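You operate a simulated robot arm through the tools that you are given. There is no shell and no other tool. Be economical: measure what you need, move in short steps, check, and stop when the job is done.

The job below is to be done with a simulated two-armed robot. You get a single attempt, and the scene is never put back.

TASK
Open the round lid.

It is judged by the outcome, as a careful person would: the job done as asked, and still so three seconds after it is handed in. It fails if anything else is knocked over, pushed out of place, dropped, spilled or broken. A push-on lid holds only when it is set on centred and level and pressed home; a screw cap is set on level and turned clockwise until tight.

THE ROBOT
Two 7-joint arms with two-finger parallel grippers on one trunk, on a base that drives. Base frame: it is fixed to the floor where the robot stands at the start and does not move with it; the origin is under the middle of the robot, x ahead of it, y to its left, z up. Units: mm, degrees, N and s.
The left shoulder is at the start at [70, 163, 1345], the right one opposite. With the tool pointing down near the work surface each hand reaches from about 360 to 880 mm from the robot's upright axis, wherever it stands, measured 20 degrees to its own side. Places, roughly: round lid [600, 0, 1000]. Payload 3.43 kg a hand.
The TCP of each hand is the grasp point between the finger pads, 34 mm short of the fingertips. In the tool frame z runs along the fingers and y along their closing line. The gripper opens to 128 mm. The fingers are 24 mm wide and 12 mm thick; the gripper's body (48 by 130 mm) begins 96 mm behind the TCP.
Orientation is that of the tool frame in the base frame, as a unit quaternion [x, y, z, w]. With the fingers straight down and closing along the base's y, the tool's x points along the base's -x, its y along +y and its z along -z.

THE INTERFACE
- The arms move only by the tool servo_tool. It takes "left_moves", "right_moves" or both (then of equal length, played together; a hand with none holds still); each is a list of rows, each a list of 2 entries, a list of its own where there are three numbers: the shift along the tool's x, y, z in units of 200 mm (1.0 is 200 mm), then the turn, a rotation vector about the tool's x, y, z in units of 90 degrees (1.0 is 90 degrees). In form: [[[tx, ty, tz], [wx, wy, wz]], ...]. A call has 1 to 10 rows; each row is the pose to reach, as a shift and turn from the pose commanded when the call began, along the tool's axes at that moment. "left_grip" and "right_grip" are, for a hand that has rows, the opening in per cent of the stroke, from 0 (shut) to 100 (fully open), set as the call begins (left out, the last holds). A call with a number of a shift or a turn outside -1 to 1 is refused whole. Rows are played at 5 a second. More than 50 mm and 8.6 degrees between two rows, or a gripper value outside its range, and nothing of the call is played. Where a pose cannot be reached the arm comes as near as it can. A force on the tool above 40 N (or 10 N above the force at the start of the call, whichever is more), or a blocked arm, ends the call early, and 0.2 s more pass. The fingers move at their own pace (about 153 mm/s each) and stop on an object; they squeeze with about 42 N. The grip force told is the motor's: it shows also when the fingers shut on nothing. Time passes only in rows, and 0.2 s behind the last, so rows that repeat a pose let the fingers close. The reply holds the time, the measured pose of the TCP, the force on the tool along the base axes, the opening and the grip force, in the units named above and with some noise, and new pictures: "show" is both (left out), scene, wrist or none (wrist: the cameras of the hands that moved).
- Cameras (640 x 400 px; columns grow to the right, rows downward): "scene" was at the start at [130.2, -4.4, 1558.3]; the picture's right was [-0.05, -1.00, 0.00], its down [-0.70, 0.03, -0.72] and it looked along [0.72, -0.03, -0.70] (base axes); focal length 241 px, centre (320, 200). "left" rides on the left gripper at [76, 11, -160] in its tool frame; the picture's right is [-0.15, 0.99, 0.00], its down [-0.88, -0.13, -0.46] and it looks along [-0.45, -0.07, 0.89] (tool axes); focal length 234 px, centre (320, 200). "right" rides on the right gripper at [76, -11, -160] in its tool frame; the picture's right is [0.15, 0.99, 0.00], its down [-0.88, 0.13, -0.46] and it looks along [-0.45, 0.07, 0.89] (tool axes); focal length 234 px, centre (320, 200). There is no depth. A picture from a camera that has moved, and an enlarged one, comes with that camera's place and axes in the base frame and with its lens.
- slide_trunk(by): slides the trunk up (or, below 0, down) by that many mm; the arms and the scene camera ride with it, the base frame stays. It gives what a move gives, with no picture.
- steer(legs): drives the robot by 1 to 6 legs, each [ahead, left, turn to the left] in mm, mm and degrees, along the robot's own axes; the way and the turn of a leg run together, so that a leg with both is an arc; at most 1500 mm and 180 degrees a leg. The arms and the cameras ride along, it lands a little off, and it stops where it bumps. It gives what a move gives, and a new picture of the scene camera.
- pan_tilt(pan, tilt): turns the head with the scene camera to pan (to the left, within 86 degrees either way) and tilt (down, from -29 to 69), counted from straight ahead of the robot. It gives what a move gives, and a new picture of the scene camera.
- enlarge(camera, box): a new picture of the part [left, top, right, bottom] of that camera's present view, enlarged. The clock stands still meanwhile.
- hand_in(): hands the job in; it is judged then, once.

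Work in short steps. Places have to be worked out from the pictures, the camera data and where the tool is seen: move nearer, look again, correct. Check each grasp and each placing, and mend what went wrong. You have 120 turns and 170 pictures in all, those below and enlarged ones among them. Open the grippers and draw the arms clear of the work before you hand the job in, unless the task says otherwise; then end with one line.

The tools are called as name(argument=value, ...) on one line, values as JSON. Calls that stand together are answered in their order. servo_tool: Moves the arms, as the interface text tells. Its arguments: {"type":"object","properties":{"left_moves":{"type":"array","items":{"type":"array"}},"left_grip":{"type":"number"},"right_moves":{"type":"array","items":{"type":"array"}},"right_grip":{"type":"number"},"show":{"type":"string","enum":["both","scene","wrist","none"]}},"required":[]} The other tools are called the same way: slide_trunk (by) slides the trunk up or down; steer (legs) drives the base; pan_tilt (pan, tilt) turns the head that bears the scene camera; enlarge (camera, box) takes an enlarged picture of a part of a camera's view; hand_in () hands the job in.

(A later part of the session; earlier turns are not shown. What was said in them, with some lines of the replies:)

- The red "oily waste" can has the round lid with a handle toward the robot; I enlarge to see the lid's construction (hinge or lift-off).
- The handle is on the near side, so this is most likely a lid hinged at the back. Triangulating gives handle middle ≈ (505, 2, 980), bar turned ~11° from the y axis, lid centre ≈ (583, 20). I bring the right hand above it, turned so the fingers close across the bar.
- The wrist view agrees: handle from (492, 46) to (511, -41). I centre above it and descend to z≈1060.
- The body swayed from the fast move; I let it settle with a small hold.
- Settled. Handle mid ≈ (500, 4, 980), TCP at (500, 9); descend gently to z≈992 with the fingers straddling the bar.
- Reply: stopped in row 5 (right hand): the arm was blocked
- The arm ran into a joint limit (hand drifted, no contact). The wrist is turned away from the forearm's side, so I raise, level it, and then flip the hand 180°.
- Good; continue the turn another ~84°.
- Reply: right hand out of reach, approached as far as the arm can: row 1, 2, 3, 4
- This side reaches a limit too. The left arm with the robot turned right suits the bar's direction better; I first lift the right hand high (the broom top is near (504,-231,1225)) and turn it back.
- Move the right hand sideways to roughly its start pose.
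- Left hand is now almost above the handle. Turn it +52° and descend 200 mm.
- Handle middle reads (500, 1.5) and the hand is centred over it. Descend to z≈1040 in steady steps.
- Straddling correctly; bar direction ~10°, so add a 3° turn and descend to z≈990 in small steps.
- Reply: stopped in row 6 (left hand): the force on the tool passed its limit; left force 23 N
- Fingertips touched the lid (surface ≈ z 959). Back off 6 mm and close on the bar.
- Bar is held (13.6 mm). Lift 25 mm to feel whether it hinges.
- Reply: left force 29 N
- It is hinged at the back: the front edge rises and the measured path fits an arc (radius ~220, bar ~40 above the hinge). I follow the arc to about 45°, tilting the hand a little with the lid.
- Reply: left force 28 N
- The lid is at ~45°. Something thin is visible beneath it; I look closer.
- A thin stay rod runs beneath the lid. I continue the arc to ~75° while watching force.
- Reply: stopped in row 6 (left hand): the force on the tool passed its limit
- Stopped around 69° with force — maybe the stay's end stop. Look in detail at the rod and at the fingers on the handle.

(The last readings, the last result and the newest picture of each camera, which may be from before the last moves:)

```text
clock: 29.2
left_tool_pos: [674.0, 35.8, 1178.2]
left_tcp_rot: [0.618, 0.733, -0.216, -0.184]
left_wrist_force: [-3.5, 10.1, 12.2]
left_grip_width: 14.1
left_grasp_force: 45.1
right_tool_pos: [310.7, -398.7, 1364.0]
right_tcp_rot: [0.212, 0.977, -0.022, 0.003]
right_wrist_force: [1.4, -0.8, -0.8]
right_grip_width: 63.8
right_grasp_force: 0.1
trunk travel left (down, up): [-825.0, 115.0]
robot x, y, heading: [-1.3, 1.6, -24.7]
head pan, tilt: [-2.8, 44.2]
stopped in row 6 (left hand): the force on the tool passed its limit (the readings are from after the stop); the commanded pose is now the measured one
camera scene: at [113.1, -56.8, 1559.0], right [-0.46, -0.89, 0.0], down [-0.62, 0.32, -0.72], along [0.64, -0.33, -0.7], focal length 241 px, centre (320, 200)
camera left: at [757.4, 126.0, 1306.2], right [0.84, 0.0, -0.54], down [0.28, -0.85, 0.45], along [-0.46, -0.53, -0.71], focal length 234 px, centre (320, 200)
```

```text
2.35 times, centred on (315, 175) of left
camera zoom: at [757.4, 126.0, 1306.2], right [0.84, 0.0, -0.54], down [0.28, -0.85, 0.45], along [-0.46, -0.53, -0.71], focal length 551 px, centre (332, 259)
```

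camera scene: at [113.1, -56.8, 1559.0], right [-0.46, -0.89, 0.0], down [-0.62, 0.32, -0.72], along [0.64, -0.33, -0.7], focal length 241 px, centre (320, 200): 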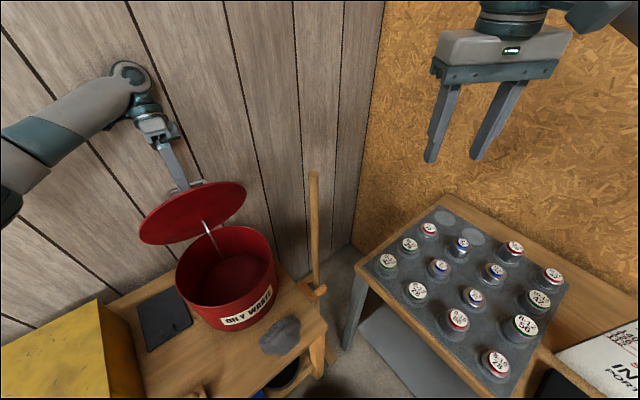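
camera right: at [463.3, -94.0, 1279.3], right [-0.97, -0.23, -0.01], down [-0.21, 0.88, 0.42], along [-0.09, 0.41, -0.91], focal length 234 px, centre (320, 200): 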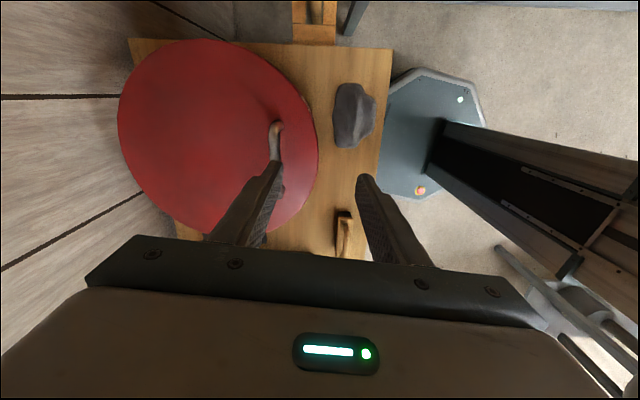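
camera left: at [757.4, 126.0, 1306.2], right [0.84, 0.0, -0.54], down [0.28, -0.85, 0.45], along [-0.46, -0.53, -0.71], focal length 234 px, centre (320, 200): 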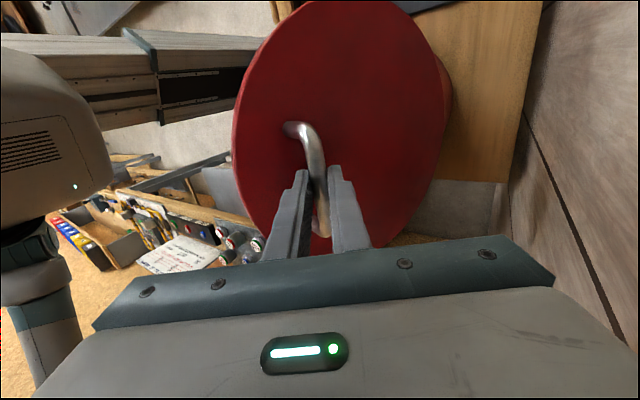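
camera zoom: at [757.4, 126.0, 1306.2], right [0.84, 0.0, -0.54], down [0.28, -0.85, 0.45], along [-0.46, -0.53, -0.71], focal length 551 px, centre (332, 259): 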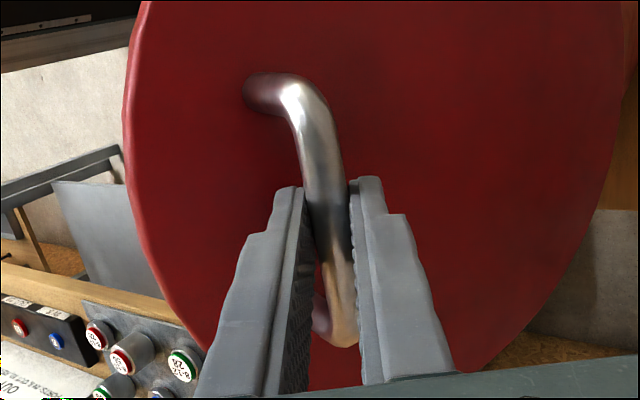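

Now try a slow further 6° along the arc to learn whether this is a hard stop.

servo_tool(left_moves=[[[0, 0.015, -0.014], [0.01, 0, 0]], [[0, 0.03, -0.028], [0.02, 0, 0]], [[0, 0.045, -0.042], [0.03, 0, 0]], [[0, 0.06, -0.056], [0.04, 0, 0]], [[0, 0.075, -0.07], [0.05, 0, 0]], [[0, 0.09, -0.083], [0.06, 0, 0]]])

enlarge(camera="scene", box=[130, 150, 300, 320])

```text
clock: 29.7
left_tool_pos: [674.8, 35.8, 1179.2]
left_tcp_rot: [0.618, 0.732, -0.216, -0.185]
left_wrist_force: [-0.3, -0.8, -2.2]
left_grip_width: 14.2
left_grasp_force: 44.8
right_tool_pos: [306.4, -396.8, 1364.8]
right_tcp_rot: [0.211, 0.977, -0.022, 0.005]
right_wrist_force: [0.0, 0.2, -0.3]
right_grip_width: 63.8
right_grasp_force: 0.0
trunk travel left (down, up): [-825.0, 115.0]
robot x, y, heading: [-0.4, 2.4, -24.2]
head pan, tilt: [-2.8, 44.2]
stopped in row 2 (left hand): the force on the tool passed its limit (the readings are from after the stop); the commanded pose is now the measured one
camera scene: at [107.6, -55.1, 1559.4], right [-0.46, -0.89, 0.0], down [-0.62, 0.32, -0.72], along [0.64, -0.33, -0.69], focal length 241 px, centre (320, 200)
camera left: at [757.4, 125.5, 1306.4], right [0.84, 0.0, -0.54], down [0.28, -0.85, 0.45], along [-0.46, -0.53, -0.71], focal length 234 px, centre (320, 200)
```

scene: 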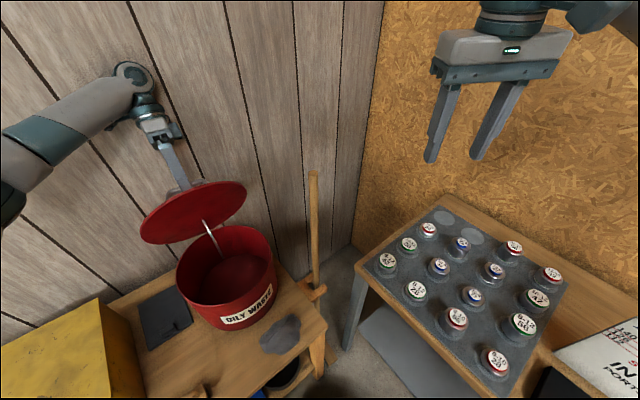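
left: 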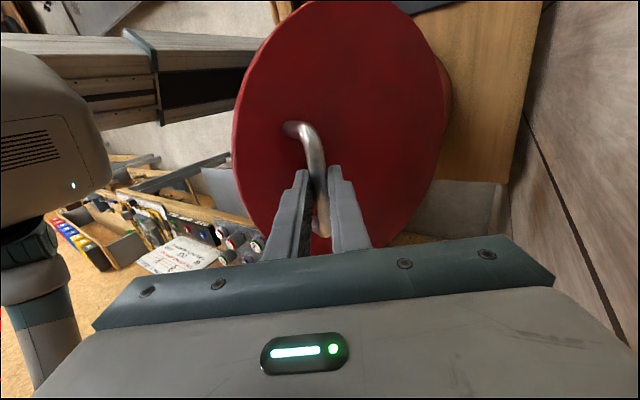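

```text
2.35 times, centred on (215, 235) of scene
camera zoom: at [107.6, -55.1, 1559.4], right [-0.46, -0.89, 0.0], down [-0.62, 0.32, -0.72], along [0.64, -0.33, -0.69], focal length 568 px, centre (567, 118)
```

zoom: 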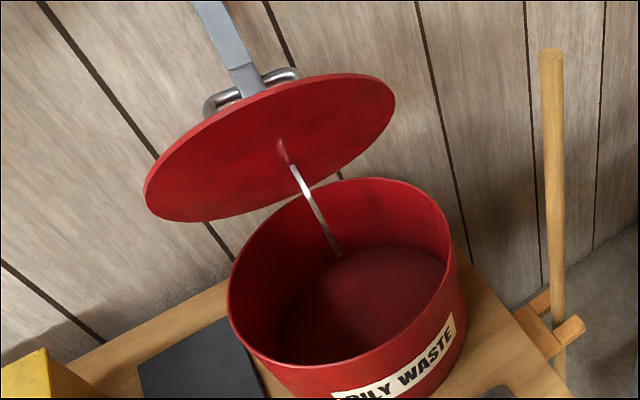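

It's a firm stop at ~69°. Test whether the lid holds itself: open the fingers just a little so they'd still catch the bar if it falls.

servo_tool(left_moves=[[[0, 0, 0], [0, 0, 0]], [[0, 0, 0], [0, 0, 0]], [[0, 0, 0], [0, 0, 0]], [[0, 0, 0], [0, 0, 0]], [[0, 0, 0], [0, 0, 0]]], left_grip=25)

enlarge(camera="left", box=[230, 90, 400, 260])

```text
clock: 30.9
left_tool_pos: [674.8, 35.7, 1179.1]
left_tcp_rot: [0.618, 0.733, -0.215, -0.185]
left_wrist_force: [0.1, 0.2, 0.3]
left_grip_width: 32.1
left_grasp_force: 0.1
right_tool_pos: [304.1, -396.7, 1365.3]
right_tcp_rot: [0.212, 0.977, -0.023, 0.005]
right_wrist_force: [-0.1, 0.2, -0.3]
right_grip_width: 64.0
right_grasp_force: 0.1
trunk travel left (down, up): [-825.0, 115.0]
robot x, y, heading: [0.0, -2.0, -24.6]
head pan, tilt: [-2.8, 44.2]
camera scene: at [106.6, -54.6, 1559.2], right [-0.46, -0.89, 0.0], down [-0.61, 0.32, -0.72], along [0.64, -0.33, -0.69], focal length 241 px, centre (320, 200)
camera left: at [757.5, 125.3, 1306.4], right [0.84, 0.0, -0.54], down [0.28, -0.85, 0.45], along [-0.46, -0.53, -0.71], focal length 234 px, centre (320, 200)
```

scene: 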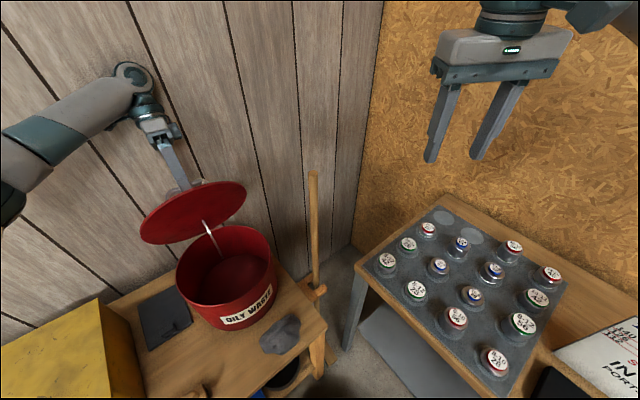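
left: 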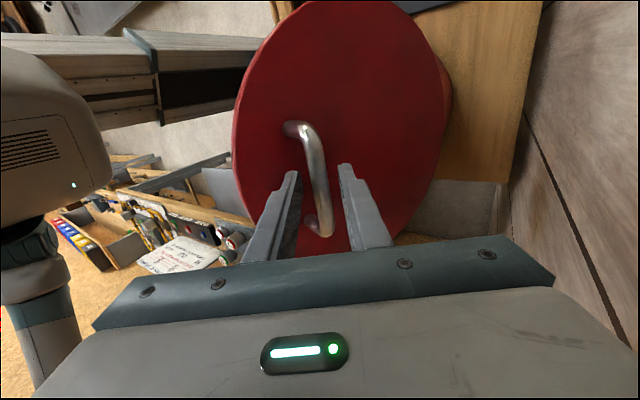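

```text
2.35 times, centred on (315, 175) of left
camera zoom: at [757.5, 125.3, 1306.4], right [0.84, 0.0, -0.54], down [0.28, -0.85, 0.45], along [-0.46, -0.53, -0.71], focal length 551 px, centre (332, 259)
```

zoom: 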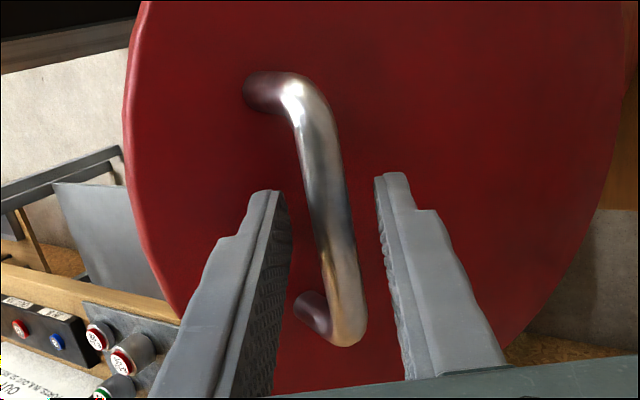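

Bar is free between the fingers and the lid holds by itself. Back out straight along the fingers.

servo_tool(left_moves=[[[0, 0, -0.05], [0, 0, 0]], [[0, 0, -0.1], [0, 0, 0]], [[0, 0, -0.15], [0, 0, 0]], [[0, 0, -0.2], [0, 0, 0]], [[0, 0, -0.26], [0, 0, 0]], [[0, 0, -0.32], [0, 0, 0]], [[0, 0, -0.32], [0, 0, 0]]])

```text
clock: 32.5
left_tool_pos: [676.6, 34.8, 1229.5]
left_tcp_rot: [0.627, 0.726, -0.204, -0.196]
left_wrist_force: [0.5, 0.1, -0.4]
left_grip_width: 32.1
left_grasp_force: 0.2
right_tool_pos: [278.0, -398.7, 1370.1]
right_tcp_rot: [0.211, 0.977, -0.018, 0.016]
right_wrist_force: [0.3, 0.3, 0.0]
right_grip_width: 64.1
right_grasp_force: 0.1
trunk travel left (down, up): [-825.0, 115.0]
robot x, y, heading: [-2.3, 4.3, -24.7]
head pan, tilt: [-2.8, 44.2]
camera scene: at [75.8, -57.9, 1560.5], right [-0.46, -0.89, -0.01], down [-0.6, 0.32, -0.73], along [0.66, -0.33, -0.68], focal length 241 px, centre (320, 200)
camera left: at [761.8, 119.2, 1359.9], right [0.84, -0.02, -0.54], down [0.26, -0.87, 0.43], along [-0.48, -0.5, -0.73], focal length 234 px, centre (320, 200)
```

scene: 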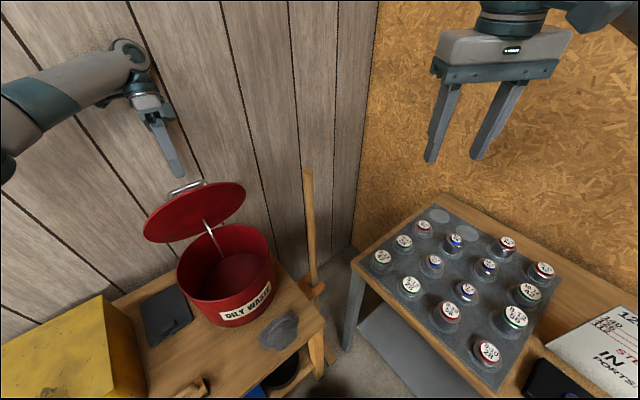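
left: 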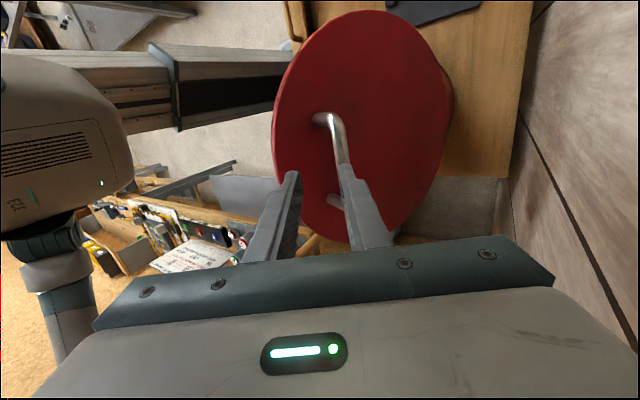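

The fingers are clear of the bar, but the wrist met the wall and the body leaned back a little. I move up and back toward the robot.

servo_tool(left_moves=[[[0, -0.125, -0.009], [0, 0, 0]], [[0, -0.25, -0.017], [0, 0, 0]], [[0, -0.33, -0.05], [0, 0, 0]], [[0, -0.416, -0.089], [0, 0, 0]], [[0, -0.58, -0.16], [0, 0, 0]], [[0, -0.789, -0.204], [-0.08, 0, 0]], [[0, -0.963, -0.15], [-0.16, 0, 0]], [[0, -0.963, -0.15], [-0.2, 0, 0]]])

```text
clock: 34.3
left_tool_pos: [575.4, 13.0, 1359.8]
left_tcp_rot: [0.639, 0.757, -0.1, -0.09]
left_wrist_force: [0.6, 0.9, -0.7]
left_grip_width: 31.8
left_grasp_force: 0.1
right_tool_pos: [313.7, -398.6, 1363.2]
right_tcp_rot: [0.212, 0.977, -0.024, 0.002]
right_wrist_force: [0.4, 0.3, 0.1]
right_grip_width: 64.0
right_grasp_force: 0.0
trunk travel left (down, up): [-825.0, 115.0]
robot x, y, heading: [1.8, -1.7, -24.7]
head pan, tilt: [-2.8, 44.2]
camera scene: at [117.0, -56.7, 1558.3], right [-0.46, -0.89, 0.0], down [-0.62, 0.32, -0.72], along [0.64, -0.33, -0.7], focal length 241 px, centre (320, 200)
camera left: at [616.0, 96.2, 1509.9], right [0.96, 0.02, -0.26], down [0.14, -0.87, 0.47], along [-0.22, -0.49, -0.84], focal length 234 px, centre (320, 200)
```

scene: 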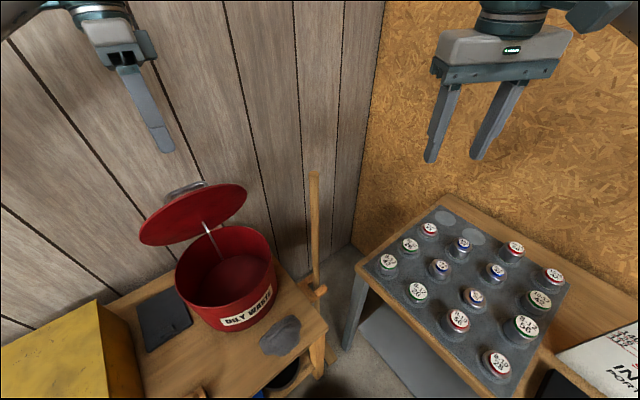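
left: 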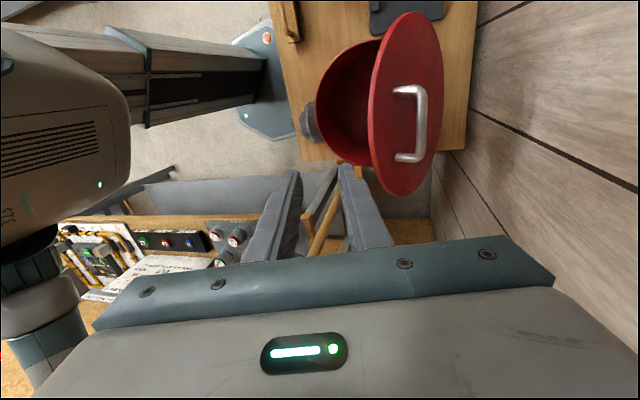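

The lid stands open by itself and the arms are clear. Open the gripper and wait a moment to confirm.

servo_tool(left_moves=[[[0, -0.1, 0], [0, 0, 0]], [[0, -0.2, 0], [0, 0, 0]], [[0, -0.2, 0], [0, 0, 0]], [[0, -0.2, 0], [0, 0, 0]], [[0, -0.2, 0], [0, 0, 0]], [[0, -0.2, 0], [0, 0, 0]], [[0, -0.2, 0], [0, 0, 0]], [[0, -0.2, 0], [0, 0, 0]], [[0, -0.2, 0], [0, 0, 0]], [[0, -0.2, 0], [0, 0, 0]]], left_grip=100, show="scene")

```text
clock: 36.5
left_tool_pos: [537.5, 7.5, 1369.3]
left_tcp_rot: [0.639, 0.758, -0.1, -0.089]
left_wrist_force: [0.6, 0.1, 0.3]
left_grip_width: 128.0
left_grasp_force: 0.1
right_tool_pos: [313.5, -398.4, 1363.0]
right_tcp_rot: [0.213, 0.977, -0.023, 0.003]
right_wrist_force: [-1.0, -0.3, -0.2]
right_grip_width: 64.0
right_grasp_force: 0.0
trunk travel left (down, up): [-825.0, 115.0]
robot x, y, heading: [-0.4, 2.4, -24.7]
head pan, tilt: [-2.8, 44.2]
camera scene: at [117.1, -56.6, 1558.3], right [-0.46, -0.89, 0.0], down [-0.62, 0.32, -0.72], along [0.64, -0.33, -0.7], focal length 241 px, centre (320, 200)
```

scene: 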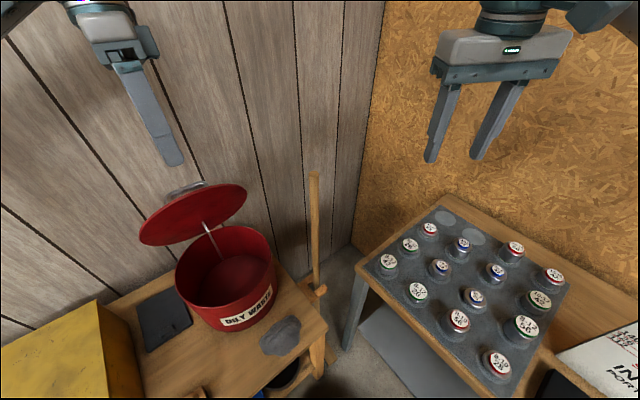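

The lid is stable and nothing else has moved, so I hand in.

hand_in()

```text
The job is handed in.
```

The round lid of the oily-waste can is open at about 69°, where it reaches a firm stop. It stayed open by itself after I let go, both arms are clear, and nothing else in view was disturbed.
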